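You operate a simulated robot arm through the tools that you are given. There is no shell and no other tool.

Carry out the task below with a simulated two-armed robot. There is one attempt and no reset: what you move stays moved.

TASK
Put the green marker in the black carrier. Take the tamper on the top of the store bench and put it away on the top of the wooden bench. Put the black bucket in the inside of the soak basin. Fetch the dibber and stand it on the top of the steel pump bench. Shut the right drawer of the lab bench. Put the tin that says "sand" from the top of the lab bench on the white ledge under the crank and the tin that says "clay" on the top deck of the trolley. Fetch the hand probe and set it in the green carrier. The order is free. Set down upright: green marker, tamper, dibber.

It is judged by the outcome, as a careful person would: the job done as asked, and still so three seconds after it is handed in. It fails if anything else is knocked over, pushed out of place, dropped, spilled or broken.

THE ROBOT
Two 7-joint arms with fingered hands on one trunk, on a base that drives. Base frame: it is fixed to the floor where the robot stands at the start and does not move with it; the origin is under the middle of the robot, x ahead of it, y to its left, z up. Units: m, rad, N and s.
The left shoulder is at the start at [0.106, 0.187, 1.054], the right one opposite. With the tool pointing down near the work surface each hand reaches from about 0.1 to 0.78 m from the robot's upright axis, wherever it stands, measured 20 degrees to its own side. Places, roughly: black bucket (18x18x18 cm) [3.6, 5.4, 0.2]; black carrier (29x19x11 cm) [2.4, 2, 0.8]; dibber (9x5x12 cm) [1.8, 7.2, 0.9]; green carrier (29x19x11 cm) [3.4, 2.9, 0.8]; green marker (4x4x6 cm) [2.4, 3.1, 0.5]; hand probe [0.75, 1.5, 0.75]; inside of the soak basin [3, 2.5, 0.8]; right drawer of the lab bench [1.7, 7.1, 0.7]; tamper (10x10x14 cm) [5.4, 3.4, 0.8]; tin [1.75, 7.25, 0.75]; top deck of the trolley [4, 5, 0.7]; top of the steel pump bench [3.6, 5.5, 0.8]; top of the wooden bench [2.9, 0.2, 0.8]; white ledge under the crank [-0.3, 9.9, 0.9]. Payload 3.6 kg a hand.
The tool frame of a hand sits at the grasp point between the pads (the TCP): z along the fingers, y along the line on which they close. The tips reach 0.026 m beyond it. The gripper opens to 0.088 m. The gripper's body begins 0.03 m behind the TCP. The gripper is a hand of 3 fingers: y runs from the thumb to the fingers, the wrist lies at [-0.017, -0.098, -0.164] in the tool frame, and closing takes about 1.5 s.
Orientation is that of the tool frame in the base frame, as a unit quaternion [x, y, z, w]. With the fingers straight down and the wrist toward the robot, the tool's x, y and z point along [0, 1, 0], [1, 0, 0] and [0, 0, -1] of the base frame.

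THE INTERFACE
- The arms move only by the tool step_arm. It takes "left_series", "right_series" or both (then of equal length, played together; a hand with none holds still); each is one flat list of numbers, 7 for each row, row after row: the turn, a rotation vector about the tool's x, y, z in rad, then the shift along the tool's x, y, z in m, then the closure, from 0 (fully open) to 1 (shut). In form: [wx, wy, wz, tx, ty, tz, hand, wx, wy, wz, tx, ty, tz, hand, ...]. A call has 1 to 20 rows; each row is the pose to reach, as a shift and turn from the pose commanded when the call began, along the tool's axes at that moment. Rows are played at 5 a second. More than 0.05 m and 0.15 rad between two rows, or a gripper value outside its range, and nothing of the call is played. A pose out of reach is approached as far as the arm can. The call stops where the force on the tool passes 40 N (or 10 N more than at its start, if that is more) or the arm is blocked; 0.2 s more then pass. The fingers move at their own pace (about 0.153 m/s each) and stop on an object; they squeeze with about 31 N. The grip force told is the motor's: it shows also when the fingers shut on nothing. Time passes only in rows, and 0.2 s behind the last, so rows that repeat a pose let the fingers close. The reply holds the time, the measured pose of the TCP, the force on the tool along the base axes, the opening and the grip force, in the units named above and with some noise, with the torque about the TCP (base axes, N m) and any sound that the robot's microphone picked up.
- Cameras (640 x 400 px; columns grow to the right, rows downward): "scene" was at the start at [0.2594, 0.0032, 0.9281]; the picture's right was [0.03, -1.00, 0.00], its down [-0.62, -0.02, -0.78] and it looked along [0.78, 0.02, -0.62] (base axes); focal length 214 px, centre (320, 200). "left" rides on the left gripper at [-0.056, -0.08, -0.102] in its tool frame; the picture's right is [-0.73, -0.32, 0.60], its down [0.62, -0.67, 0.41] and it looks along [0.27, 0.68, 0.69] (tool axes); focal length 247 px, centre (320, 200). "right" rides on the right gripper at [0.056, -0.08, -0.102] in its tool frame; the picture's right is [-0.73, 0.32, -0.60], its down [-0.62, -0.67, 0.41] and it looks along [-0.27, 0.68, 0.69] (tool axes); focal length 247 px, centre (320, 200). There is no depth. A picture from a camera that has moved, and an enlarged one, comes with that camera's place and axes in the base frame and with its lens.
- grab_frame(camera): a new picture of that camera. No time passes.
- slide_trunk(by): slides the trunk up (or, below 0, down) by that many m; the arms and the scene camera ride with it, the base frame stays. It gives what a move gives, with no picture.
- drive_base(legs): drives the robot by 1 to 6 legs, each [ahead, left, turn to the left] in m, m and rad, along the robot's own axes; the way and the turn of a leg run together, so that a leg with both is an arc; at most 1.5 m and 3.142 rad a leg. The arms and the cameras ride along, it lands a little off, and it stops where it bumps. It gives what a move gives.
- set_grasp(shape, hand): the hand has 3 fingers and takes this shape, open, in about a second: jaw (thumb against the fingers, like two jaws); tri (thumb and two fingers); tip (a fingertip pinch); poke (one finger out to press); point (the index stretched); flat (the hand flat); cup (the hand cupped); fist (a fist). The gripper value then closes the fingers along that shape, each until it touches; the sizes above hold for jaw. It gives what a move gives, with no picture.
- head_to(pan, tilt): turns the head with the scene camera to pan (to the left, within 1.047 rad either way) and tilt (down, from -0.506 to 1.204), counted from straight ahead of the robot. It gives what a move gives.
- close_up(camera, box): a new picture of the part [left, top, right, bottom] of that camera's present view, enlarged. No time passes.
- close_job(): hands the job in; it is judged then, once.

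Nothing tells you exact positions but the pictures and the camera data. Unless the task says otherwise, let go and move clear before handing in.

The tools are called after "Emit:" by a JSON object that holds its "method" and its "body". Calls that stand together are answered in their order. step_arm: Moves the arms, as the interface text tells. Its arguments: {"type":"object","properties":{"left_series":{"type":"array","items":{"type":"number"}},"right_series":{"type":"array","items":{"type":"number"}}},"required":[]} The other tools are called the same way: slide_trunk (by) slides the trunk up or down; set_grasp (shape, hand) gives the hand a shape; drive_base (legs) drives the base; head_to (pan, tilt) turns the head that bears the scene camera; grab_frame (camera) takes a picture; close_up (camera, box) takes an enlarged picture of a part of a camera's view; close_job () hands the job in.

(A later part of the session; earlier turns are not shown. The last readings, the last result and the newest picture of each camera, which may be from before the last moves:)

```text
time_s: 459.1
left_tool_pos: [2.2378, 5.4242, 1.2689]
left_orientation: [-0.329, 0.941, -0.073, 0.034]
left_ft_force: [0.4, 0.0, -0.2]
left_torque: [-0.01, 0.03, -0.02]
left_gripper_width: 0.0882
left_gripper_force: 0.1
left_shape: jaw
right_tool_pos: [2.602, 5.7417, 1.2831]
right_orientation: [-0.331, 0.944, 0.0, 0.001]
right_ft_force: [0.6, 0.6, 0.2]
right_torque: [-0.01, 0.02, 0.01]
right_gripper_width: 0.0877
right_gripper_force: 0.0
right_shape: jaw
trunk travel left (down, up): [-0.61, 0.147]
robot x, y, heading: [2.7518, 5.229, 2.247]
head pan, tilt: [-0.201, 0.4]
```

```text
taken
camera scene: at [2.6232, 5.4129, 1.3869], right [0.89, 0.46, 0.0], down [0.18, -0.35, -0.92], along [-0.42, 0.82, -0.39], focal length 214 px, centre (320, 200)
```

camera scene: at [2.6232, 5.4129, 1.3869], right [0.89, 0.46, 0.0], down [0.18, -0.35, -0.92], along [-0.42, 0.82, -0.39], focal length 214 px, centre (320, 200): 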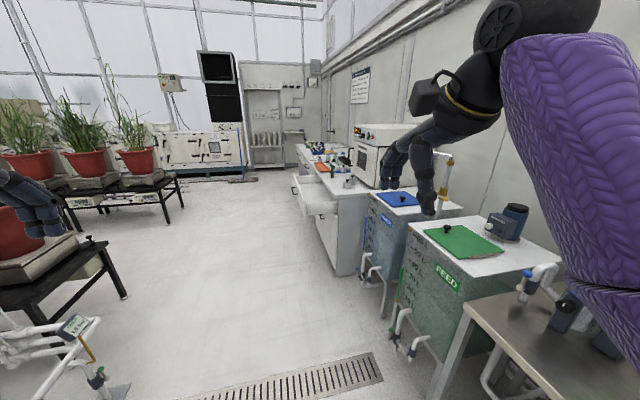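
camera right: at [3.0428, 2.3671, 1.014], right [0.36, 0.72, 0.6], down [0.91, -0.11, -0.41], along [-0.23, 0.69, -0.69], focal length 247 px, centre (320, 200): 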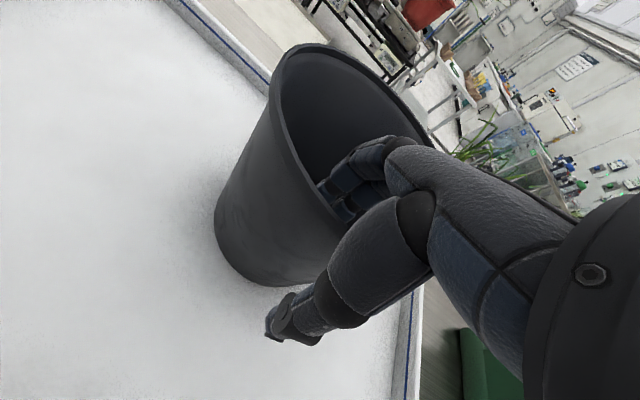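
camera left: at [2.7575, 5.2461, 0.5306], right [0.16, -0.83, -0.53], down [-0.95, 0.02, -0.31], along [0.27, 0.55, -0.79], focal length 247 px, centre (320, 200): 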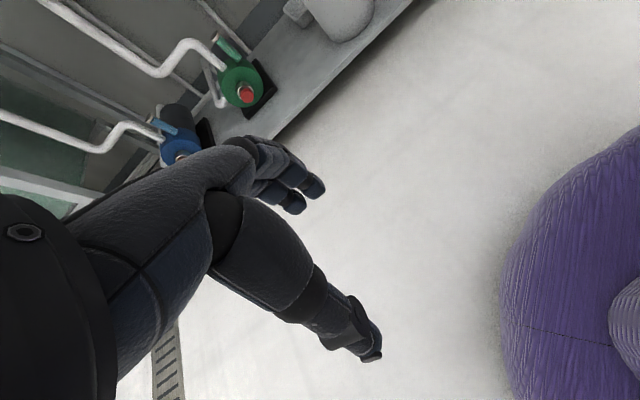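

Emit:
{"method": "drive_base", "body": {"legs": [[0.9, 0.35, 0.02]]}}

Emit:
{"method": "head_to", "body": {"pan": -0.6, "tilt": 0.5}}

Emit:
{"method": "grab_frame", "body": {"camera": "scene"}}

```text
time_s: 464.1
left_tool_pos: [1.3888, 5.8983, 1.2681]
left_orientation: [-0.337, 0.938, -0.072, 0.034]
left_ft_force: [-0.2, -0.2, 0.5]
left_torque: [-0.02, 0.0, 0.01]
left_gripper_width: 0.0879
left_gripper_force: 0.0
left_shape: jaw
right_tool_pos: [1.7511, 6.2203, 1.283]
right_orientation: [-0.337, 0.941, 0.0, 0.002]
right_ft_force: [-0.9, -0.3, 0.7]
right_torque: [-0.02, 0.0, 0.0]
right_gripper_width: 0.0878
right_gripper_force: 0.1
right_shape: jaw
trunk travel left (down, up): [-0.61, 0.147]
robot x, y, heading: [1.9069, 5.7053, 2.261]
head pan, tilt: [-0.201, 0.4]
```

```text
time_s: 465.0
left_tool_pos: [1.3884, 5.8988, 1.2688]
left_orientation: [-0.337, 0.938, -0.071, 0.034]
left_ft_force: [-0.1, -0.4, 0.1]
left_torque: [0.0, 0.02, -0.01]
left_gripper_width: 0.0876
left_gripper_force: 0.1
left_shape: jaw
right_tool_pos: [1.7512, 6.219, 1.2833]
right_orientation: [-0.338, 0.941, -0.001, 0.002]
right_ft_force: [-0.1, -0.9, 0.8]
right_torque: [0.01, 0.0, 0.01]
right_gripper_width: 0.0878
right_gripper_force: 0.0
right_shape: jaw
trunk travel left (down, up): [-0.61, 0.147]
robot x, y, heading: [1.9046, 5.7059, 2.264]
head pan, tilt: [-0.6, 0.499]
```

```text
taken
camera scene: at [1.8112, 5.8999, 1.3779], right [1.0, 0.09, 0.0], down [0.04, -0.48, -0.88], along [-0.08, 0.87, -0.48], focal length 214 px, centre (320, 200)
```

scene: 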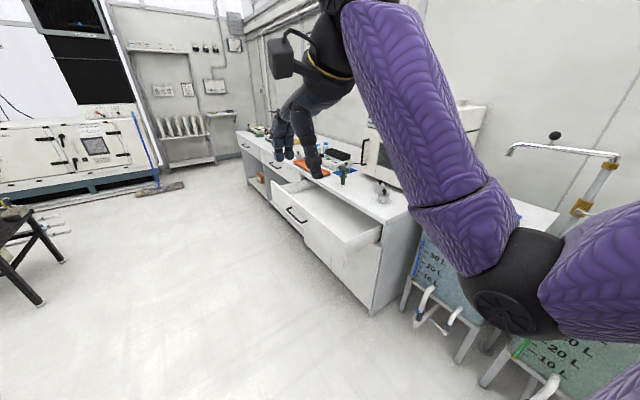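

Emit:
{"method": "drive_base", "body": {"legs": [[1.15, 0.05, 0], [0, 0, -1.57]]}}

Emit:
{"method": "head_to", "body": {"pan": 0.0, "tilt": 0.55}}

Emit:
{"method": "grab_frame", "body": {"camera": "scene"}}

```text
time_s: 474.6
left_tool_pos: [1.3353, 7.075, 1.2693]
left_orientation: [0.429, 0.9, -0.074, -0.027]
left_ft_force: [0.0, 0.2, -0.2]
left_torque: [0.02, -0.05, 0.0]
left_gripper_width: 0.088
left_gripper_force: 0.0
left_shape: jaw
right_tool_pos: [1.654, 6.7117, 1.2824]
right_orientation: [0.429, 0.903, -0.001, 0.002]
right_ft_force: [-0.6, -0.5, -0.2]
right_torque: [-0.02, 0.0, 0.0]
right_gripper_width: 0.0878
right_gripper_force: 0.1
right_shape: jaw
trunk travel left (down, up): [-0.61, 0.147]
robot x, y, heading: [1.1417, 6.5617, 0.681]
head pan, tilt: [-0.6, 0.499]
```

```text
time_s: 475.6
left_tool_pos: [1.3351, 7.0744, 1.2674]
left_orientation: [0.429, 0.9, -0.074, -0.027]
left_ft_force: [-0.2, -0.2, 0.3]
left_torque: [0.0, -0.02, -0.03]
left_gripper_width: 0.0878
left_gripper_force: 0.0
left_shape: jaw
right_tool_pos: [1.6526, 6.7103, 1.282]
right_orientation: [0.43, 0.903, -0.002, 0.001]
right_ft_force: [-0.4, 0.5, -0.3]
right_torque: [0.07, 0.0, 0.04]
right_gripper_width: 0.088
right_gripper_force: 0.1
right_shape: jaw
trunk travel left (down, up): [-0.61, 0.147]
robot x, y, heading: [1.1409, 6.5595, 0.679]
head pan, tilt: [0.0, 0.55]
```

```text
taken
camera scene: at [1.3095, 6.7, 1.3732], right [0.63, -0.78, 0.0], down [-0.41, -0.33, -0.85], along [0.66, 0.54, -0.52], focal length 214 px, centre (320, 200)
```

scene: 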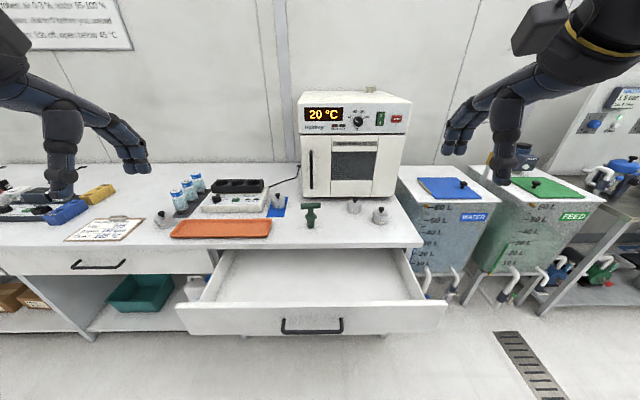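

Emit:
{"method": "close_up", "body": {"camera": "scene", "box": [130, 160, 420, 260]}}

Emit:
{"method": "close_up", "body": {"camera": "scene", "box": [290, 180, 410, 240]}}

Emit:
{"method": "close_up", "body": {"camera": "scene", "box": [140, 160, 300, 250]}}

```text
2.21 times, centred on (275, 210) of scene
camera zoom: at [1.3095, 6.7, 1.3732], right [0.63, -0.78, 0.0], down [-0.41, -0.33, -0.85], along [0.66, 0.54, -0.52], focal length 473 px, centre (419, 178)
```

zoom: 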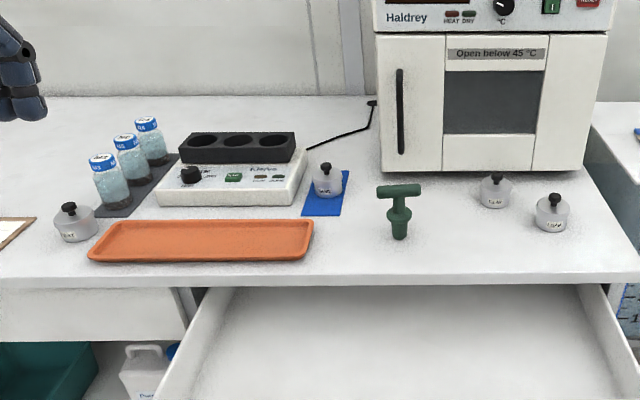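

```text
5.33 times, centred on (350, 210) of scene
camera zoom: at [1.3095, 6.7, 1.3732], right [0.63, -0.78, 0.0], down [-0.41, -0.33, -0.85], along [0.66, 0.54, -0.52], focal length 1144 px, centre (160, 147)
```

zoom: 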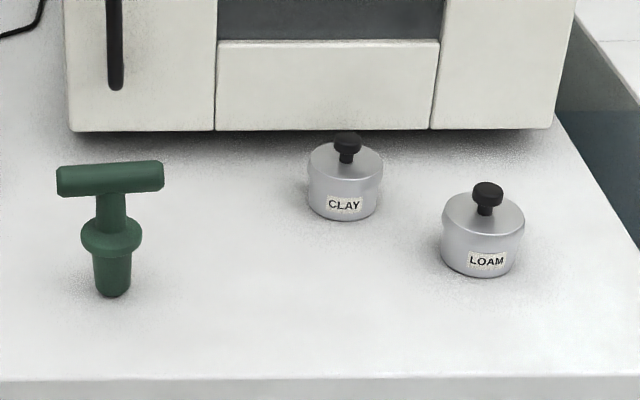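

```text
4.00 times, centred on (220, 205) of scene
camera zoom: at [1.3095, 6.7, 1.3732], right [0.63, -0.78, 0.0], down [-0.41, -0.33, -0.85], along [0.66, 0.54, -0.52], focal length 858 px, centre (720, 180)
```

zoom: 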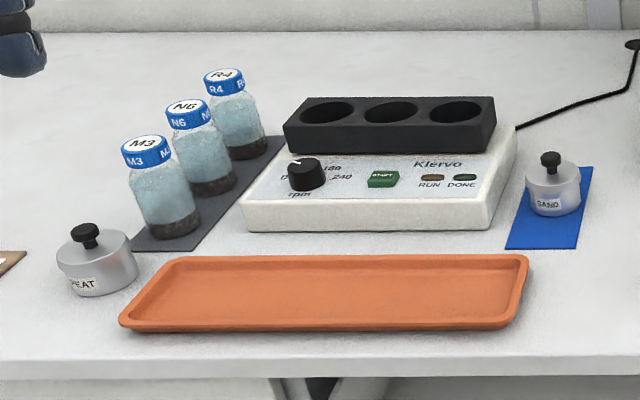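

The right drawer is open (front at u≈5.70, should be 5.875). On the bench: dibber, SAND tin on a blue mat, CLAY and LOAM tins on the right, PEAT on the left. First I'll shut the drawer by pushing its front with both hands.

Emit:
{"method": "slide_trunk", "body": {"by": -0.35}}

Emit:
{"method": "step_arm", "body": {"left_series": [-0.078, 0.007, 0, 0, 0, 0.02, 0.3, -0.157, 0.0146, 0, 0, 0, 0.04, 0.6, -0.157, 0.0146, 0, 0, -0.01, 0.08, 1, -0.157, 0.0146, 0, 0, -0.02, 0.12, 1, -0.157, 0.0146, 0, 0, -0.035, 0.16, 1, -0.157, 0.0146, 0, 0, -0.05, 0.2, 1, -0.157, 0.0146, 0, 0, -0.065, 0.24, 1, -0.157, 0.0146, 0, 0, -0.08, 0.28, 1], "right_series": [0, 0, 0, 0, 0, 0.02, 0.3, 0, 0, 0, 0, 0, 0.04, 0.6, 0, 0, 0, 0, -0.01, 0.08, 1, 0, 0, 0, 0, -0.02, 0.12, 1, 0, 0, 0, 0, -0.035, 0.16, 1, 0, 0, 0, 0, -0.05, 0.2, 1, 0, 0, 0, 0, -0.065, 0.25, 1, 0, 0, 0, 0, -0.08, 0.29, 1]}}

Emit:
{"method": "head_to", "body": {"pan": 0.0, "tilt": 0.8}}

Emit:
{"method": "grab_frame", "body": {"camera": "scene"}}

```text
time_s: 479.1
left_tool_pos: [1.3347, 7.075, 0.9192]
left_orientation: [0.429, 0.9, -0.074, -0.027]
left_ft_force: [0.8, -0.1, -0.7]
left_torque: [0.02, -0.01, 0.01]
left_gripper_width: 0.088
left_gripper_force: 0.1
left_shape: jaw
right_tool_pos: [1.6515, 6.7107, 0.9331]
right_orientation: [0.43, 0.903, -0.002, 0.001]
right_ft_force: [0.3, 0.4, 0.2]
right_torque: [-0.01, 0.0, 0.05]
right_gripper_width: 0.088
right_gripper_force: 0.1
right_shape: jaw
trunk travel left (down, up): [-0.26, 0.497]
robot x, y, heading: [1.1386, 6.5646, 0.679]
head pan, tilt: [0.0, 0.55]
```

```text
refused: row 7 steps farther than a row can; nothing moved
```

```text
time_s: 479.8
left_tool_pos: [1.3348, 7.0748, 0.9183]
left_orientation: [0.43, 0.9, -0.074, -0.027]
left_ft_force: [0.2, -0.1, -0.3]
left_torque: [-0.02, -0.02, 0.01]
left_gripper_width: 0.0879
left_gripper_force: 0.1
left_shape: jaw
right_tool_pos: [1.6534, 6.7118, 0.9329]
right_orientation: [0.431, 0.902, -0.001, 0.001]
right_ft_force: [0.1, -0.1, -0.8]
right_torque: [0.0, 0.0, 0.02]
right_gripper_width: 0.0881
right_gripper_force: 0.0
right_shape: jaw
trunk travel left (down, up): [-0.26, 0.497]
robot x, y, heading: [1.1387, 6.5625, 0.683]
head pan, tilt: [0.0, 0.799]
```

```text
taken
camera scene: at [1.3278, 6.715, 0.9834], right [0.63, -0.78, 0.0], down [-0.56, -0.45, -0.7], along [0.54, 0.44, -0.72], focal length 214 px, centre (320, 200)
```

scene: 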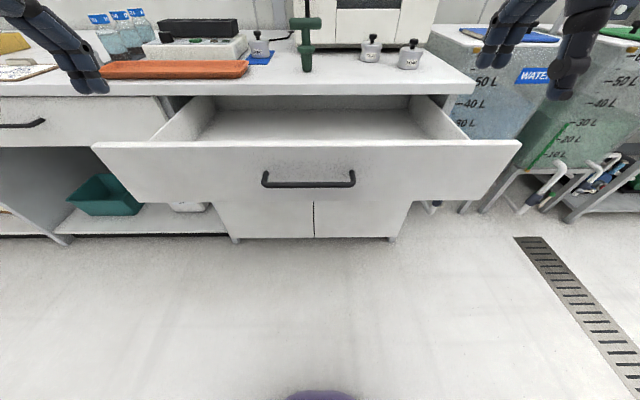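

Emit:
{"method": "step_arm", "body": {"left_series": [-0.078, 0.007, 0, 0, -0.02, 0.01, 0.3, -0.157, 0.0146, 0, 0, -0.04, 0.03, 0.6, -0.157, 0.0146, 0, 0, -0.05, 0.07, 1, -0.157, 0.0146, 0, 0, -0.06, 0.11, 1, -0.157, 0.0146, 0, 0, -0.07, 0.15, 1, -0.157, 0.0146, 0, 0, -0.08, 0.19, 1, -0.157, 0.0146, 0, 0, -0.08, 0.23, 1], "right_series": [0, 0, 0, 0, -0.02, 0.01, 0.3, 0, 0, 0, 0, -0.04, 0.03, 0.6, 0, 0, 0, 0, -0.05, 0.07, 1, 0, 0, 0, 0, -0.06, 0.11, 1, 0, 0, 0, 0, -0.07, 0.155, 1, 0, 0, 0, 0, -0.08, 0.2, 1, 0, 0, 0, 0, -0.08, 0.243, 1]}}

Emit:
{"method": "grab_frame", "body": {"camera": "scene"}}

```text
time_s: 481.4
left_tool_pos: [1.2497, 6.9991, 0.705]
left_orientation: [0.431, 0.902, 0.0, 0.0]
left_ft_force: [0.7, 0.7, 0.1]
left_torque: [0.02, 0.0, 0.0]
left_gripper_width: 0.0001
left_gripper_force: 30.6
left_shape: jaw
right_tool_pos: [1.5905, 6.6598, 0.6903]
right_orientation: [0.43, 0.903, -0.001, 0.001]
right_ft_force: [-0.1, 0.1, -0.2]
right_torque: [0.03, -0.06, 0.03]
right_gripper_width: 0.0001
right_gripper_force: 31.0
right_shape: jaw
trunk travel left (down, up): [-0.26, 0.497]
robot x, y, heading: [1.1395, 6.5624, 0.681]
head pan, tilt: [0.0, 0.799]
```

```text
taken
camera scene: at [1.3278, 6.7149, 0.9834], right [0.63, -0.78, 0.0], down [-0.56, -0.45, -0.7], along [0.54, 0.44, -0.72], focal length 214 px, centre (320, 200)
```

scene: 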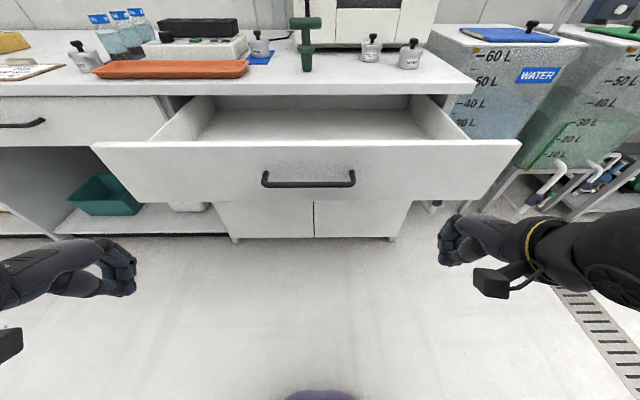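

Emit:
{"method": "drive_base", "body": {"legs": [[0.08, 0, 0.01]]}}

Emit:
{"method": "step_arm", "body": {"left_series": [0, 0, 0, 0, 0.03, 0, 1, 0, 0, 0, 0, 0.06, 0, 1, 0, 0, 0, 0, 0.08, 0, 1, 0, 0, 0, 0, 0.1, 0, 1, 0, 0, 0, 0, 0.12, 0, 1], "right_series": [0, 0, 0, 0, 0.01, 0, 1, 0, 0, 0, 0, 0.02, 0, 1, 0, 0, 0, 0, 0.035, 0, 1, 0, 0, 0, 0, 0.055, 0, 1, 0, 0, 0, 0, 0.075, 0, 1]}}

Emit:
{"method": "grab_frame", "body": {"camera": "scene"}}

```text
time_s: 482.5
left_tool_pos: [1.3086, 7.053, 0.706]
left_orientation: [0.427, 0.904, -0.001, 0.001]
left_ft_force: [-0.2, -1.3, 0.2]
left_torque: [0.0, -0.01, 0.02]
left_gripper_width: 0.0
left_gripper_force: 30.7
left_shape: jaw
right_tool_pos: [1.6543, 6.7181, 0.691]
right_orientation: [0.426, 0.905, -0.001, 0.001]
right_ft_force: [0.1, 0.5, 0.4]
right_torque: [-0.02, -0.02, 0.0]
right_gripper_width: 0.0
right_gripper_force: 31.1
right_shape: jaw
trunk travel left (down, up): [-0.26, 0.497]
robot x, y, heading: [1.2029, 6.6112, 0.695]
head pan, tilt: [0.0, 0.799]
```

```text
time_s: 483.7
left_tool_pos: [1.4017, 7.1293, 0.7046]
left_orientation: [0.426, 0.905, -0.001, 0.0]
left_ft_force: [0.9, -0.4, 0.9]
left_torque: [-0.03, -0.01, 0.01]
left_gripper_width: 0.0
left_gripper_force: 31.0
left_shape: jaw
right_tool_pos: [1.711, 6.7648, 0.6899]
right_orientation: [0.425, 0.905, -0.002, 0.001]
right_ft_force: [0.2, 0.0, 0.6]
right_torque: [0.01, 0.0, -0.01]
right_gripper_width: 0.0
right_gripper_force: 31.5
right_shape: jaw
trunk travel left (down, up): [-0.26, 0.497]
robot x, y, heading: [1.2034, 6.6128, 0.692]
head pan, tilt: [0.0, 0.799]
```

```text
taken
camera scene: at [1.3904, 6.7693, 0.9833], right [0.64, -0.77, 0.0], down [-0.55, -0.46, -0.7], along [0.54, 0.44, -0.72], focal length 214 px, centre (320, 200)
```

scene: 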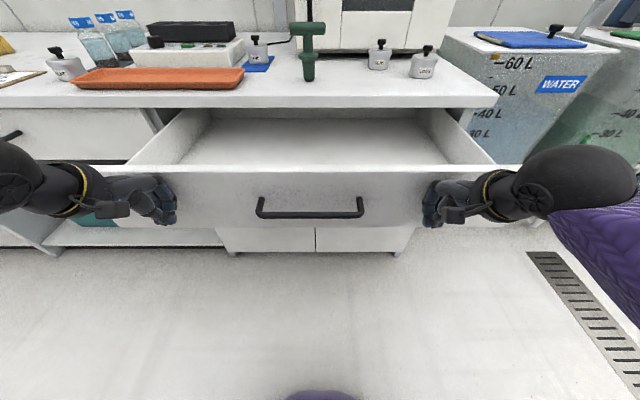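

Both hands are at the drawer front. Pushing it shut.

Emit:
{"method": "step_arm", "body": {"left_series": [0, 0, 0, 0, 0.02, 0, 1, 0, 0, 0, 0, 0.04, 0, 1, 0, 0, 0, 0, 0.06, 0, 1, 0, 0, 0, 0, 0.08, 0, 1, 0, 0, 0, 0, 0.1, 0, 1, 0, 0, 0, 0, 0.12, 0, 1], "right_series": [0, 0, 0, 0, 0.02, 0, 1, 0, 0, 0, 0, 0.04, 0, 1, 0, 0, 0, 0, 0.06, 0, 1, 0, 0, 0, 0, 0.08, 0, 1, 0, 0, 0, 0, 0.1, 0, 1, 0, 0, 0, 0, 0.12, 0, 1]}}

Emit:
{"method": "grab_frame", "body": {"camera": "scene"}}

```text
time_s: 485.1
left_tool_pos: [1.4934, 7.2045, 0.7042]
left_orientation: [0.427, 0.904, -0.001, 0.0]
left_ft_force: [-0.3, -0.3, -0.5]
left_torque: [0.02, 0.01, 0.01]
left_gripper_width: 0.0
left_gripper_force: 31.0
left_shape: jaw
right_tool_pos: [1.8046, 6.8388, 0.6903]
right_orientation: [0.427, 0.904, -0.002, 0.001]
right_ft_force: [-0.2, 0.8, -0.8]
right_torque: [0.03, 0.06, -0.04]
right_gripper_width: 0.0001
right_gripper_force: 30.9
right_shape: jaw
trunk travel left (down, up): [-0.26, 0.497]
robot x, y, heading: [1.2039, 6.6121, 0.693]
head pan, tilt: [0.0, 0.799]
```

```text
taken
camera scene: at [1.3905, 6.7694, 0.9833], right [0.64, -0.77, 0.0], down [-0.55, -0.46, -0.7], along [0.54, 0.44, -0.72], focal length 214 px, centre (320, 200)
```

scene: 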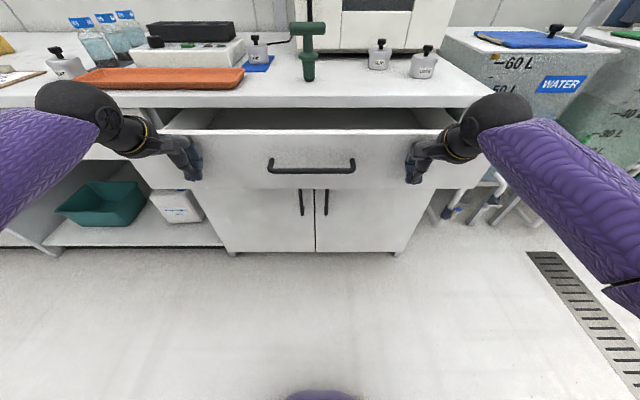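

Emit:
{"method": "step_arm", "body": {"left_series": [0, 0, 0, 0, 0.02, 0, 1, 0, 0, 0, 0, 0.04, 0, 1, 0, 0, 0, 0, 0.06, 0, 1, 0, 0, 0, 0, 0.075, 0, 1], "right_series": [0, 0, 0, 0, 0.02, 0, 1, 0, 0, 0, 0, 0.04, 0, 1, 0, 0, 0, 0, 0.06, 0, 1, 0, 0, 0, 0, 0.075, 0, 1]}}

Emit:
{"method": "grab_frame", "body": {"camera": "scene"}}

```text
time_s: 486.1
left_tool_pos: [1.5512, 7.2512, 0.705]
left_orientation: [0.427, 0.904, -0.002, 0.001]
left_ft_force: [0.3, 0.0, 0.2]
left_torque: [-0.02, -0.02, -0.03]
left_gripper_width: 0.0
left_gripper_force: 30.9
left_shape: jaw
right_tool_pos: [1.8614, 6.8895, 0.6904]
right_orientation: [0.426, 0.905, -0.001, 0.0]
right_ft_force: [-0.3, -0.5, -0.2]
right_torque: [0.01, 0.01, 0.0]
right_gripper_width: 0.0
right_gripper_force: 31.1
right_shape: jaw
trunk travel left (down, up): [-0.26, 0.497]
robot x, y, heading: [1.2037, 6.613, 0.698]
head pan, tilt: [0.0, 0.799]
```

```text
taken
camera scene: at [1.3905, 6.7694, 0.9833], right [0.64, -0.77, 0.0], down [-0.55, -0.46, -0.7], along [0.54, 0.44, -0.72], focal length 214 px, centre (320, 200)
```

scene: 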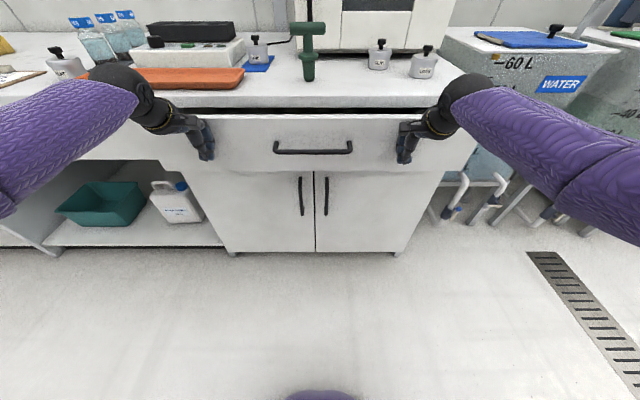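

Emit:
{"method": "drive_base", "body": {"legs": [[0.05, 0, 0]]}}

Emit:
{"method": "close_up", "body": {"camera": "scene", "box": [120, 50, 500, 220]}}

```text
time_s: 487.0
left_tool_pos: [1.5904, 7.2841, 0.7048]
left_orientation: [0.427, 0.904, -0.001, 0.001]
left_ft_force: [-0.3, 0.0, 0.1]
left_torque: [-0.03, 0.03, -0.01]
left_gripper_width: 0.0
left_gripper_force: 30.8
left_shape: jaw
right_tool_pos: [1.9011, 6.9211, 0.6889]
right_orientation: [0.426, 0.905, -0.003, 0.0]
right_ft_force: [0.2, 0.3, -0.4]
right_torque: [-0.01, -0.01, 0.01]
right_gripper_width: 0.0
right_gripper_force: 30.6
right_shape: jaw
trunk travel left (down, up): [-0.26, 0.497]
robot x, y, heading: [1.2403, 6.6451, 0.691]
head pan, tilt: [0.0, 0.799]
```

```text
1.68 times, centred on (310, 135) of scene
camera zoom: at [1.4297, 6.8019, 0.983], right [0.64, -0.77, 0.0], down [-0.55, -0.46, -0.7], along [0.54, 0.44, -0.72], focal length 361 px, centre (337, 310)
```

zoom: 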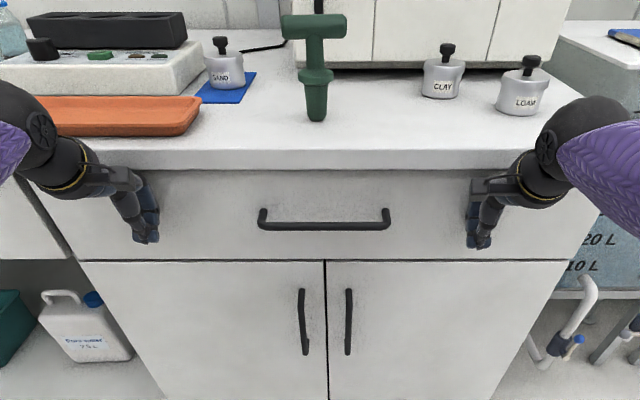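

The drawer looks nearly shut; pushing a little more to feel the stop.

Emit:
{"method": "step_arm", "body": {"left_series": [0, 0, 0, 0, 0.008, 0, 1, 0, 0, 0, 0, 0.016, 0, 1, 0, 0, 0, 0, 0.024, 0, 1], "right_series": [0, 0, 0, 0, 0.008, 0, 1, 0, 0, 0, 0, 0.016, 0, 1, 0, 0, 0, 0, 0.024, 0, 1]}}

Emit:
{"method": "close_up", "body": {"camera": "scene", "box": [120, 50, 500, 220]}}

```text
time_s: 487.6
left_tool_pos: [1.5984, 7.2886, 0.702]
left_orientation: [0.427, 0.904, -0.004, -0.003]
left_ft_force: [0.7, -0.5, -0.4]
left_torque: [-0.04, 0.02, 0.03]
left_gripper_width: 0.0
left_gripper_force: 30.3
left_shape: jaw
right_tool_pos: [1.9056, 6.9239, 0.684]
right_orientation: [0.426, 0.904, -0.011, -0.002]
right_ft_force: [-14.2, -11.3, 2.6]
right_torque: [0.66, -0.88, 0.08]
right_gripper_width: 0.0003
right_gripper_force: 31.1
right_shape: jaw
trunk travel left (down, up): [-0.26, 0.497]
robot x, y, heading: [1.2424, 6.6459, 0.691]
head pan, tilt: [0.0, 0.799]
stopped in row 3 (right hand): the force on the tool passed its limit at 53 N (the readings are from after the stop); the commanded pose is now the measured one
```

```text
1.68 times, centred on (310, 135) of scene
camera zoom: at [1.427, 6.7994, 0.9841], right [0.64, -0.77, 0.0], down [-0.55, -0.46, -0.7], along [0.54, 0.45, -0.72], focal length 361 px, centre (337, 310)
```

zoom: 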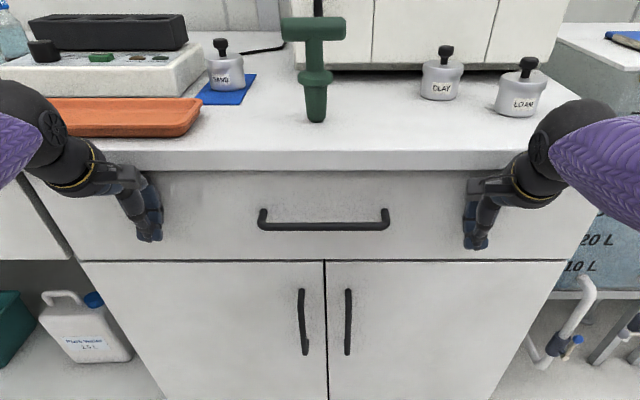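

The drawer is fully shut (hard stop felt). I'll pull the hands back and up, and look at the bench items.

Emit:
{"method": "step_arm", "body": {"left_series": [0, 0, 0, 0, -0.03, 0, 1, 0, 0, 0, 0, -0.07, 0, 0.8, 0, 0, 0, 0, -0.11, 0, 0.5, 0, 0, 0, 0, -0.15, -0.01, 0.2, 0, 0, 0, 0, -0.17, -0.05, 0, 0, 0, 0, 0, -0.18, -0.1, 0, 0, 0, 0, 0, -0.18, -0.15, 0, 0, 0, 0, 0, -0.18, -0.2, 0, 0, 0, 0, 0, -0.18, -0.25, 0], "right_series": [0, 0, 0, 0, -0.03, 0, 1, 0, 0, 0, 0, -0.07, 0, 0.8, 0, 0, 0, 0, -0.11, 0, 0.5, 0, 0, 0, 0, -0.15, -0.01, 0.2, 0, 0, 0, 0, -0.17, -0.05, 0, 0, 0, 0, 0, -0.18, -0.1, 0, 0, 0, 0, 0, -0.18, -0.15, 0, 0, 0, 0, 0, -0.18, -0.2, 0, 0, 0, 0, 0, -0.18, -0.25, 0]}}

Emit:
{"method": "slide_trunk", "body": {"by": 0.1}}

Emit:
{"method": "drive_base", "body": {"legs": [[0.15, -0.17, 0]]}}

Emit:
{"method": "head_to", "body": {"pan": 0.1, "tilt": 0.7}}

Emit:
{"method": "grab_frame", "body": {"camera": "scene"}}

Emit:
{"method": "grab_frame", "body": {"camera": "left"}}

```text
refused: row 6 steps farther than a row can; nothing moved
```

```text
time_s: 488.2
left_tool_pos: [1.5883, 7.2833, 0.7087]
left_orientation: [0.425, 0.905, -0.024, -0.013]
left_ft_force: [-4.3, -2.7, -2.6]
left_torque: [0.09, -0.2, 0.05]
left_gripper_width: 0.0
left_gripper_force: 31.0
left_shape: jaw
right_tool_pos: [1.9036, 6.9202, 0.7033]
right_orientation: [0.426, 0.905, -0.018, -0.004]
right_ft_force: [-3.3, -1.2, -3.5]
right_torque: [0.11, -0.13, -0.03]
right_gripper_width: 0.0
right_gripper_force: 30.6
right_shape: jaw
trunk travel left (down, up): [-0.282, 0.475]
robot x, y, heading: [1.242, 6.6479, 0.693]
head pan, tilt: [0.0, 0.799]
stopped: the force on the tool passed its limit at 49 N (the readings are from after the stop); the commanded pose is now the measured one
```

```text
time_s: 489.0
left_tool_pos: [1.5958, 7.2805, 0.7051]
left_orientation: [0.424, 0.905, -0.027, -0.016]
left_ft_force: [0.5, 0.6, -0.7]
left_torque: [-0.04, -0.02, -0.02]
left_gripper_width: 0.0
left_gripper_force: 31.1
left_shape: jaw
right_tool_pos: [1.9092, 6.9168, 0.6943]
right_orientation: [0.425, 0.905, -0.027, -0.007]
right_ft_force: [-3.6, -5.0, 1.3]
right_torque: [0.26, -0.24, -0.03]
right_gripper_width: 0.0
right_gripper_force: 31.1
right_shape: jaw
trunk travel left (down, up): [-0.282, 0.475]
robot x, y, heading: [1.2564, 6.6427, 0.695]
head pan, tilt: [0.0, 0.799]
stopped in leg 1: the force on the tool passed its limit at 73 N (the readings are from after the stop); the commanded pose is now the measured one
```

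```text
time_s: 489.7
left_tool_pos: [1.596, 7.281, 0.7055]
left_orientation: [0.424, 0.905, -0.026, -0.014]
left_ft_force: [-0.8, 0.0, -0.6]
left_torque: [0.01, 0.01, 0.02]
left_gripper_width: 0.0
left_gripper_force: 30.8
left_shape: jaw
right_tool_pos: [1.9092, 6.9156, 0.6947]
right_orientation: [0.425, 0.905, -0.027, -0.008]
right_ft_force: [-5.0, -7.0, 1.9]
right_torque: [0.38, -0.29, -0.07]
right_gripper_width: 0.0001
right_gripper_force: 31.0
right_shape: jaw
trunk travel left (down, up): [-0.282, 0.475]
robot x, y, heading: [1.2508, 6.6393, 0.69]
head pan, tilt: [0.099, 0.7]
```

```text
taken
camera scene: at [1.4336, 6.8047, 1.0159], right [0.71, -0.7, 0.0], down [-0.45, -0.46, -0.77], along [0.54, 0.54, -0.64], focal length 214 px, centre (320, 200)
```

scene: 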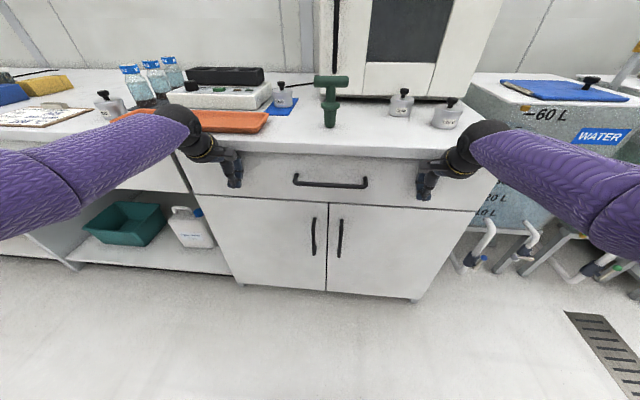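

```text
taken
camera left: at [1.5762, 7.1902, 0.8111], right [0.19, -0.79, -0.58], down [-0.93, 0.04, -0.37], along [0.31, 0.61, -0.73], focal length 247 px, centre (320, 200)
```

left: 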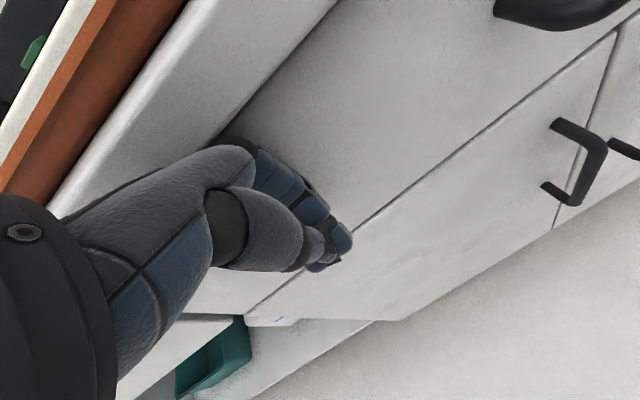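

That batch ran on after a refused move and pressed the hands against the bench edge; everything still stands. I'll now retract properly, one step at a time.

Emit:
{"method": "step_arm", "body": {"left_series": [0, 0, 0, 0, -0.03, 0, 1, 0, 0, 0, 0, -0.07, 0, 0.8, 0, 0, 0, 0, -0.11, 0, 0.5, 0, 0, 0, 0, -0.15, 0, 0.2, 0, 0, 0, 0, -0.17, 0, 0], "right_series": [0, 0, 0, 0, -0.03, 0, 1, 0, 0, 0, 0, -0.07, 0, 0.8, 0, 0, 0, 0, -0.11, 0, 0.5, 0, 0, 0, 0, -0.15, 0, 0.2, 0, 0, 0, 0, -0.17, 0, 0]}}

```text
time_s: 490.9
left_tool_pos: [1.4645, 7.1724, 0.7165]
left_orientation: [0.424, 0.905, -0.027, -0.015]
left_ft_force: [-0.1, -0.1, 0.3]
left_torque: [0.0, 0.0, 0.0]
left_gripper_width: 0.0879
left_gripper_force: 0.0
left_shape: jaw
right_tool_pos: [1.7795, 6.8097, 0.7043]
right_orientation: [0.425, 0.905, -0.027, -0.008]
right_ft_force: [0.1, 0.1, 0.2]
right_torque: [0.0, 0.01, -0.01]
right_gripper_width: 0.0875
right_gripper_force: 0.0
right_shape: jaw
trunk travel left (down, up): [-0.282, 0.475]
robot x, y, heading: [1.2496, 6.6439, 0.689]
head pan, tilt: [0.099, 0.7]
```

Emit:
{"method": "step_arm", "body": {"left_series": [-0.03, 0, 0, 0, 0, -0.04, 0, -0.062, -0.004, 0, 0, 0, -0.08, 0, -0.062, -0.004, 0, 0, 0, -0.12, 0, -0.062, -0.004, 0, 0, 0, -0.16, 0, -0.062, -0.004, 0, 0, 0, -0.2, 0, -0.062, -0.004, 0, 0, 0, -0.24, 0], "right_series": [-0.028, 0.004, 0, 0, 0, -0.04, 0, -0.056, 0.009, 0, 0, 0, -0.08, 0, -0.056, 0.009, 0, 0, 0, -0.12, 0, -0.056, 0.009, 0, 0, 0, -0.16, 0, -0.056, 0.009, 0, 0, 0, -0.2, 0, -0.056, 0.009, 0, 0, 0, -0.24, 0]}}

Emit:
{"method": "grab_frame", "body": {"camera": "scene"}}

```text
time_s: 492.3
left_tool_pos: [1.4781, 7.1835, 0.9554]
left_orientation: [0.426, 0.905, -0.001, -0.003]
left_ft_force: [-0.8, 0.2, 0.7]
left_torque: [0.04, -0.01, -0.01]
left_gripper_width: 0.0877
left_gripper_force: 0.0
left_shape: jaw
right_tool_pos: [1.7872, 6.819, 0.9468]
right_orientation: [0.425, 0.905, 0.0, -0.001]
right_ft_force: [-0.7, 0.5, 0.6]
right_torque: [-0.01, -0.01, -0.02]
right_gripper_width: 0.0876
right_gripper_force: 0.1
right_shape: jaw
trunk travel left (down, up): [-0.282, 0.475]
robot x, y, heading: [1.252, 6.6406, 0.691]
head pan, tilt: [0.099, 0.7]
```

```text
taken
camera scene: at [1.4341, 6.8052, 1.0158], right [0.71, -0.7, 0.0], down [-0.45, -0.46, -0.76], along [0.54, 0.54, -0.64], focal length 214 px, centre (320, 200)
```

scene: 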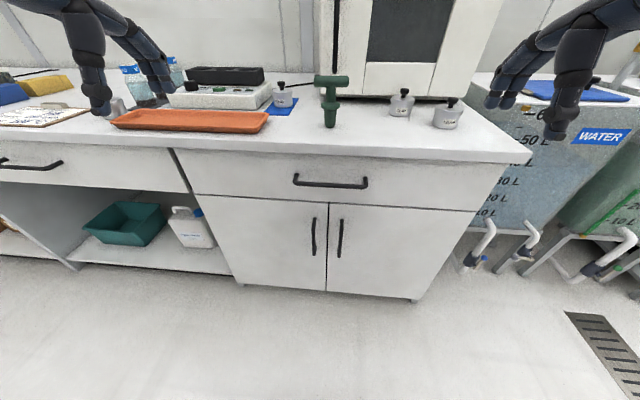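

Emit:
{"method": "slide_trunk", "body": {"by": 0.15}}

Emit:
{"method": "drive_base", "body": {"legs": [[0.17, -0.16, 0]]}}

Emit:
{"method": "grab_frame", "body": {"camera": "scene"}}

Emit:
{"method": "grab_frame", "body": {"camera": "left"}}

```text
time_s: 494.0
left_tool_pos: [1.4777, 7.1804, 1.1046]
left_orientation: [0.426, 0.905, -0.001, -0.001]
left_ft_force: [1.1, -0.5, -1.2]
left_torque: [0.02, 0.03, -0.02]
left_gripper_width: 0.0878
left_gripper_force: 0.0
left_shape: jaw
right_tool_pos: [1.7878, 6.8183, 1.0938]
right_orientation: [0.425, 0.905, -0.001, -0.001]
right_ft_force: [0.6, 0.2, 0.2]
right_torque: [0.0, 0.0, 0.02]
right_gripper_width: 0.0879
right_gripper_force: 0.0
right_shape: jaw
trunk travel left (down, up): [-0.432, 0.325]
robot x, y, heading: [1.2546, 6.6403, 0.689]
head pan, tilt: [0.099, 0.7]
```

```text
time_s: 495.8
left_tool_pos: [1.7124, 7.1678, 1.1056]
left_orientation: [0.424, 0.906, -0.001, -0.001]
left_ft_force: [0.6, -0.3, 0.5]
left_torque: [0.02, 0.02, -0.01]
left_gripper_width: 0.0878
left_gripper_force: 0.1
left_shape: jaw
right_tool_pos: [2.022, 6.8047, 1.0936]
right_orientation: [0.425, 0.905, -0.001, -0.001]
right_ft_force: [-0.4, -0.1, 0.5]
right_torque: [0.01, 0.02, 0.01]
right_gripper_width: 0.0879
right_gripper_force: 0.1
right_shape: jaw
trunk travel left (down, up): [-0.432, 0.325]
robot x, y, heading: [1.4841, 6.6292, 0.688]
head pan, tilt: [0.099, 0.7]
```

```text
taken
camera scene: at [1.6526, 6.7792, 1.1765], right [0.71, -0.7, 0.0], down [-0.45, -0.46, -0.76], along [0.54, 0.54, -0.64], focal length 214 px, centre (320, 200)
```

scene: 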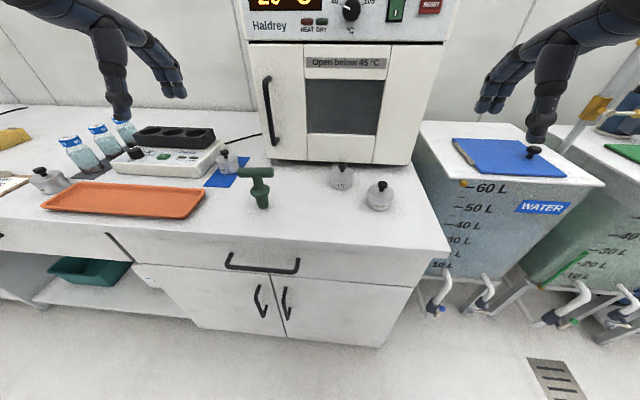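

```text
taken
camera left: at [1.6867, 7.0736, 1.2059], right [0.22, -0.77, -0.6], down [-0.91, 0.06, -0.41], along [0.35, 0.64, -0.69], focal length 247 px, centre (320, 200)
```

left: 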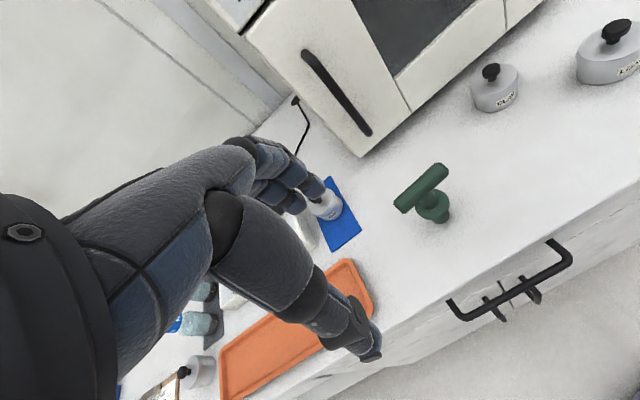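

Emit:
{"method": "close_up", "body": {"camera": "scene", "box": [210, 140, 410, 240]}}

Emit:
{"method": "close_up", "body": {"camera": "left", "box": [360, 130, 500, 250]}}

```text
3.20 times, centred on (310, 190) of scene
camera zoom: at [1.6526, 6.7792, 1.1765], right [0.71, -0.7, 0.0], down [-0.45, -0.46, -0.76], along [0.54, 0.54, -0.64], focal length 686 px, centre (352, 232)
```

zoom: 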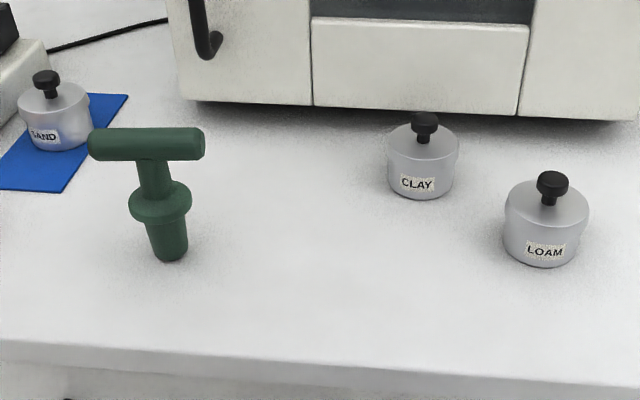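

```text
3.33 times, centred on (430, 190) of left
camera zoom: at [1.6867, 7.0736, 1.2059], right [0.22, -0.77, -0.6], down [-0.91, 0.06, -0.41], along [0.35, 0.64, -0.69], focal length 823 px, centre (-47, 233)
```

zoom: 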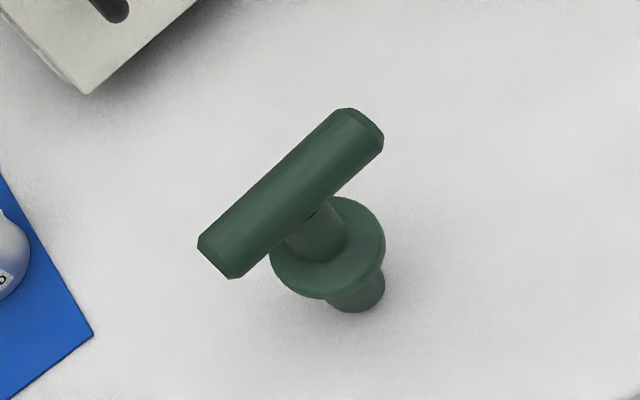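

The dibber's T-bar centre is at (1.843, 7.179, 0.909). Moving the left hand above it and descending.

Emit:
{"method": "step_arm", "body": {"left_series": [0, 0, -0.017, -0.0251, 0.0359, 0.015, 0, 0, 0, -0.034, -0.0501, 0.0719, 0.03, 0, 0, 0, -0.05, -0.0752, 0.1078, 0.05, 0, 0, 0, -0.05, -0.0752, 0.1078, 0.09, 0]}}

Emit:
{"method": "grab_frame", "body": {"camera": "left"}}

Emit:
{"method": "close_up", "body": {"camera": "scene", "box": [190, 90, 390, 240]}}

```text
time_s: 496.8
left_tool_pos: [1.8436, 7.1807, 1.0163]
left_orientation: [0.403, 0.915, 0.001, 0.0]
left_ft_force: [-0.3, -0.1, 0.3]
left_torque: [0.02, 0.01, 0.0]
left_gripper_width: 0.0878
left_gripper_force: 0.0
left_shape: jaw
right_tool_pos: [2.0196, 6.8045, 1.0942]
right_orientation: [0.425, 0.905, -0.001, -0.001]
right_ft_force: [0.2, -0.1, 0.1]
right_torque: [-0.02, -0.02, 0.0]
right_gripper_width: 0.0876
right_gripper_force: 0.0
right_shape: jaw
trunk travel left (down, up): [-0.432, 0.325]
robot x, y, heading: [1.4852, 6.6274, 0.693]
head pan, tilt: [0.099, 0.7]
```

```text
taken
camera left: at [1.8228, 7.0858, 1.1165], right [0.26, -0.76, -0.6], down [-0.91, 0.01, -0.41], along [0.32, 0.66, -0.69], focal length 247 px, centre (320, 200)
```

left: 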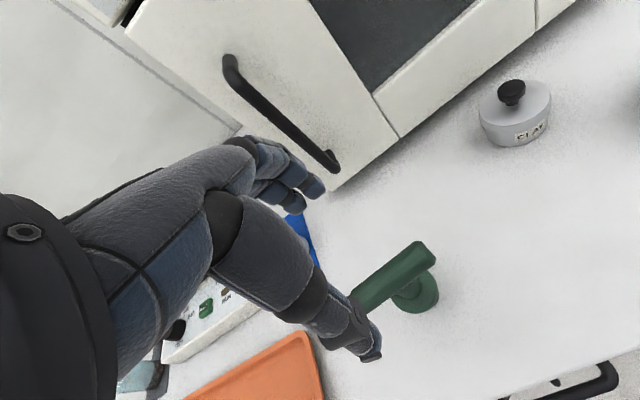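

```text
2.67 times, centred on (290, 165) of scene
camera zoom: at [1.6507, 6.7795, 1.1767], right [0.71, -0.7, 0.0], down [-0.45, -0.46, -0.76], along [0.54, 0.54, -0.64], focal length 572 px, centre (400, 293)
```

zoom: 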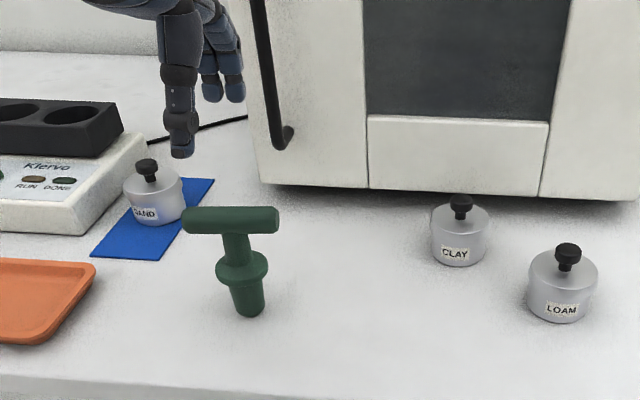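

Emit:
{"method": "step_arm", "body": {"left_series": [0, 0, 0, 0, 0, 0.03, 0, 0, 0, 0, 0, 0, 0.06, 0, 0, 0, 0, 0, 0, 0.09, 0, 0, 0, 0, 0, 0, 0.11, 0]}}

Emit:
{"method": "grab_frame", "body": {"camera": "left"}}

Emit:
{"method": "close_up", "body": {"camera": "scene", "box": [190, 90, 390, 240]}}

```text
time_s: 497.8
left_tool_pos: [1.8419, 7.18, 0.9041]
left_orientation: [0.403, 0.915, 0.0, -0.001]
left_ft_force: [0.2, -0.7, 0.2]
left_torque: [-0.02, -0.04, 0.01]
left_gripper_width: 0.0877
left_gripper_force: 0.2
left_shape: jaw
right_tool_pos: [2.0206, 6.8053, 1.0946]
right_orientation: [0.425, 0.905, 0.0, -0.001]
right_ft_force: [0.6, -0.5, -0.1]
right_torque: [-0.02, 0.01, 0.0]
right_gripper_width: 0.0877
right_gripper_force: 0.1
right_shape: jaw
trunk travel left (down, up): [-0.432, 0.325]
robot x, y, heading: [1.4884, 6.628, 0.691]
head pan, tilt: [0.099, 0.7]
```

```text
taken
camera left: at [1.8216, 7.0844, 1.0054], right [0.26, -0.76, -0.6], down [-0.91, 0.01, -0.41], along [0.32, 0.65, -0.69], focal length 247 px, centre (320, 200)
```

left: 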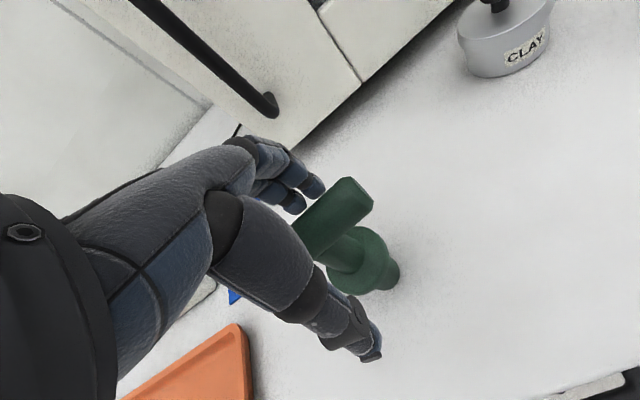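

```text
2.67 times, centred on (290, 165) of scene
camera zoom: at [1.6515, 6.7793, 1.1766], right [0.71, -0.7, 0.0], down [-0.45, -0.46, -0.76], along [0.54, 0.54, -0.64], focal length 572 px, centre (400, 293)
```

zoom: 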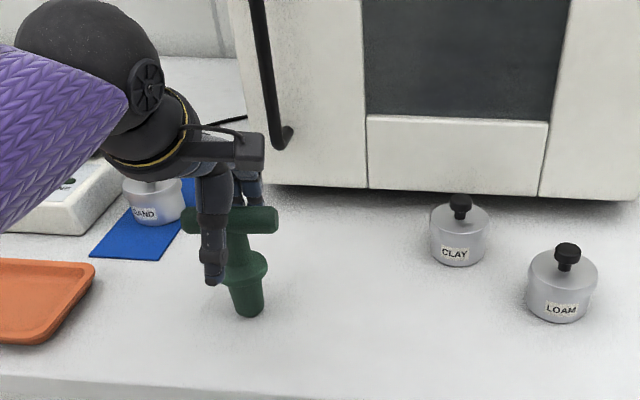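

Emit:
{"method": "step_arm", "body": {"left_series": [0, 0, 0, -0.005, 0, 0, 0.2, 0, 0, 0, -0.005, 0, 0, 0.5, 0, 0, 0, -0.005, 0, 0, 0.7, 0, 0, 0, -0.005, 0, 0, 0.85, 0, 0, 0, -0.005, 0, 0, 1, 0, 0, 0, -0.005, 0, 0, 1, 0, 0, 0, -0.005, 0, 0, 1, 0, 0, 0, -0.005, 0, 0, 1]}}

Emit:
{"method": "close_up", "body": {"camera": "scene", "box": [190, 90, 390, 240]}}

Emit:
{"method": "grab_frame", "body": {"camera": "left"}}

```text
time_s: 499.6
left_tool_pos: [1.8447, 7.1763, 0.9052]
left_orientation: [0.402, 0.916, 0.001, -0.001]
left_ft_force: [-0.5, 0.2, 0.2]
left_torque: [-0.03, 0.02, -0.01]
left_gripper_width: 0.0115
left_gripper_force: 31.1
left_shape: jaw
right_tool_pos: [2.0218, 6.8051, 1.0945]
right_orientation: [0.425, 0.905, 0.0, 0.0]
right_ft_force: [0.5, 0.3, 0.6]
right_torque: [-0.01, 0.03, -0.01]
right_gripper_width: 0.0877
right_gripper_force: 0.1
right_shape: jaw
trunk travel left (down, up): [-0.432, 0.325]
robot x, y, heading: [1.4849, 6.6285, 0.695]
head pan, tilt: [0.099, 0.7]
```

```text
2.67 times, centred on (290, 165) of scene
camera zoom: at [1.6514, 6.7793, 1.1766], right [0.71, -0.7, 0.0], down [-0.45, -0.46, -0.76], along [0.54, 0.54, -0.64], focal length 572 px, centre (400, 293)
```

zoom: 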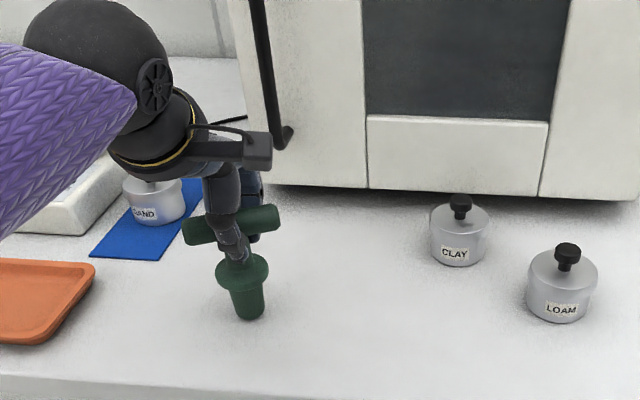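

```text
taken
camera left: at [1.8247, 7.0804, 1.0058], right [0.26, -0.76, -0.6], down [-0.91, 0.01, -0.41], along [0.32, 0.65, -0.69], focal length 247 px, centre (320, 200)
```

left: 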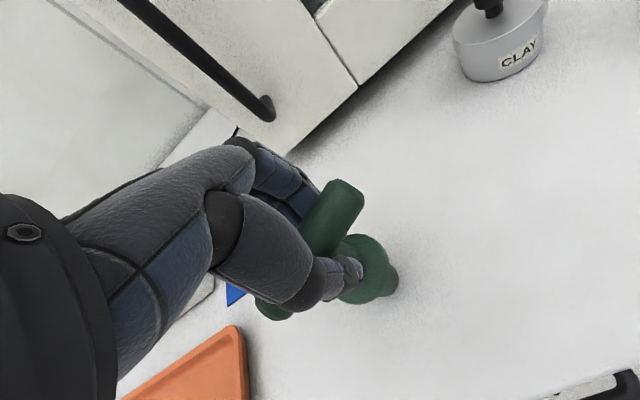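

Gripped. Lifting the dibber.

Emit:
{"method": "step_arm", "body": {"left_series": [0, 0, 0, 0, 0, -0.02, 1, 0, 0, 0, 0, 0, -0.05, 1, 0, 0, 0, 0, 0, -0.085, 1, 0, 0, 0, 0, 0, -0.12, 1, 0, 0, 0, 0, 0, -0.16, 1]}}

Emit:
{"method": "grab_frame", "body": {"camera": "scene"}}

Emit:
{"method": "grab_frame", "body": {"camera": "left"}}

```text
time_s: 500.8
left_tool_pos: [1.8445, 7.1734, 1.0666]
left_orientation: [0.403, 0.915, 0.0, -0.001]
left_ft_force: [-0.4, 0.5, -0.5]
left_torque: [-0.03, -0.01, -0.01]
left_gripper_width: 0.0114
left_gripper_force: 31.2
left_shape: jaw
right_tool_pos: [2.0211, 6.8057, 1.0938]
right_orientation: [0.425, 0.905, 0.001, 0.0]
right_ft_force: [-0.3, 0.0, -0.2]
right_torque: [-0.03, -0.01, -0.02]
right_gripper_width: 0.0878
right_gripper_force: 0.0
right_shape: jaw
trunk travel left (down, up): [-0.432, 0.325]
robot x, y, heading: [1.4859, 6.6299, 0.688]
head pan, tilt: [0.099, 0.7]
```

```text
taken
camera scene: at [1.6515, 6.7791, 1.1767], right [0.71, -0.7, 0.0], down [-0.45, -0.46, -0.76], along [0.54, 0.54, -0.64], focal length 214 px, centre (320, 200)
```

scene: 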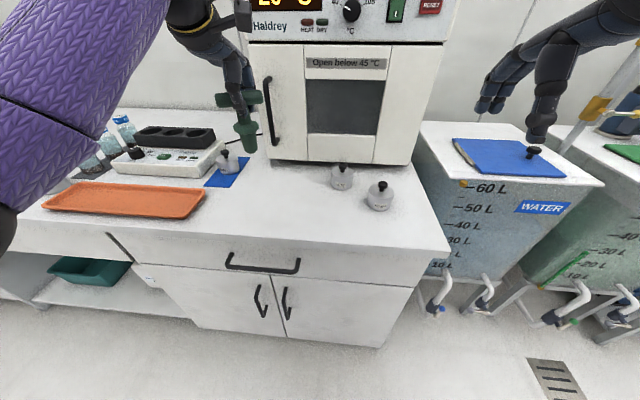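

```text
taken
camera left: at [1.8236, 7.0787, 1.1673], right [0.26, -0.76, -0.6], down [-0.91, 0.01, -0.41], along [0.32, 0.65, -0.69], focal length 247 px, centre (320, 200)
```

left: 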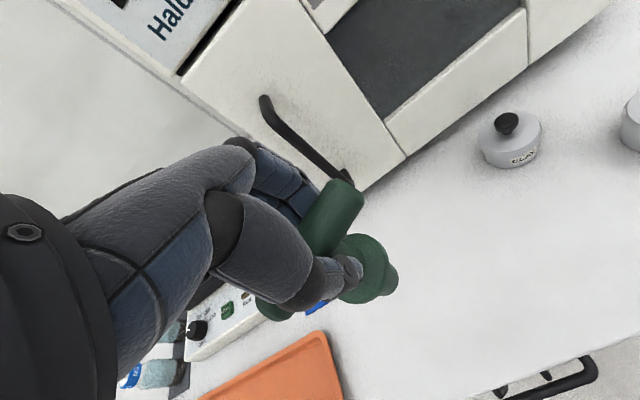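

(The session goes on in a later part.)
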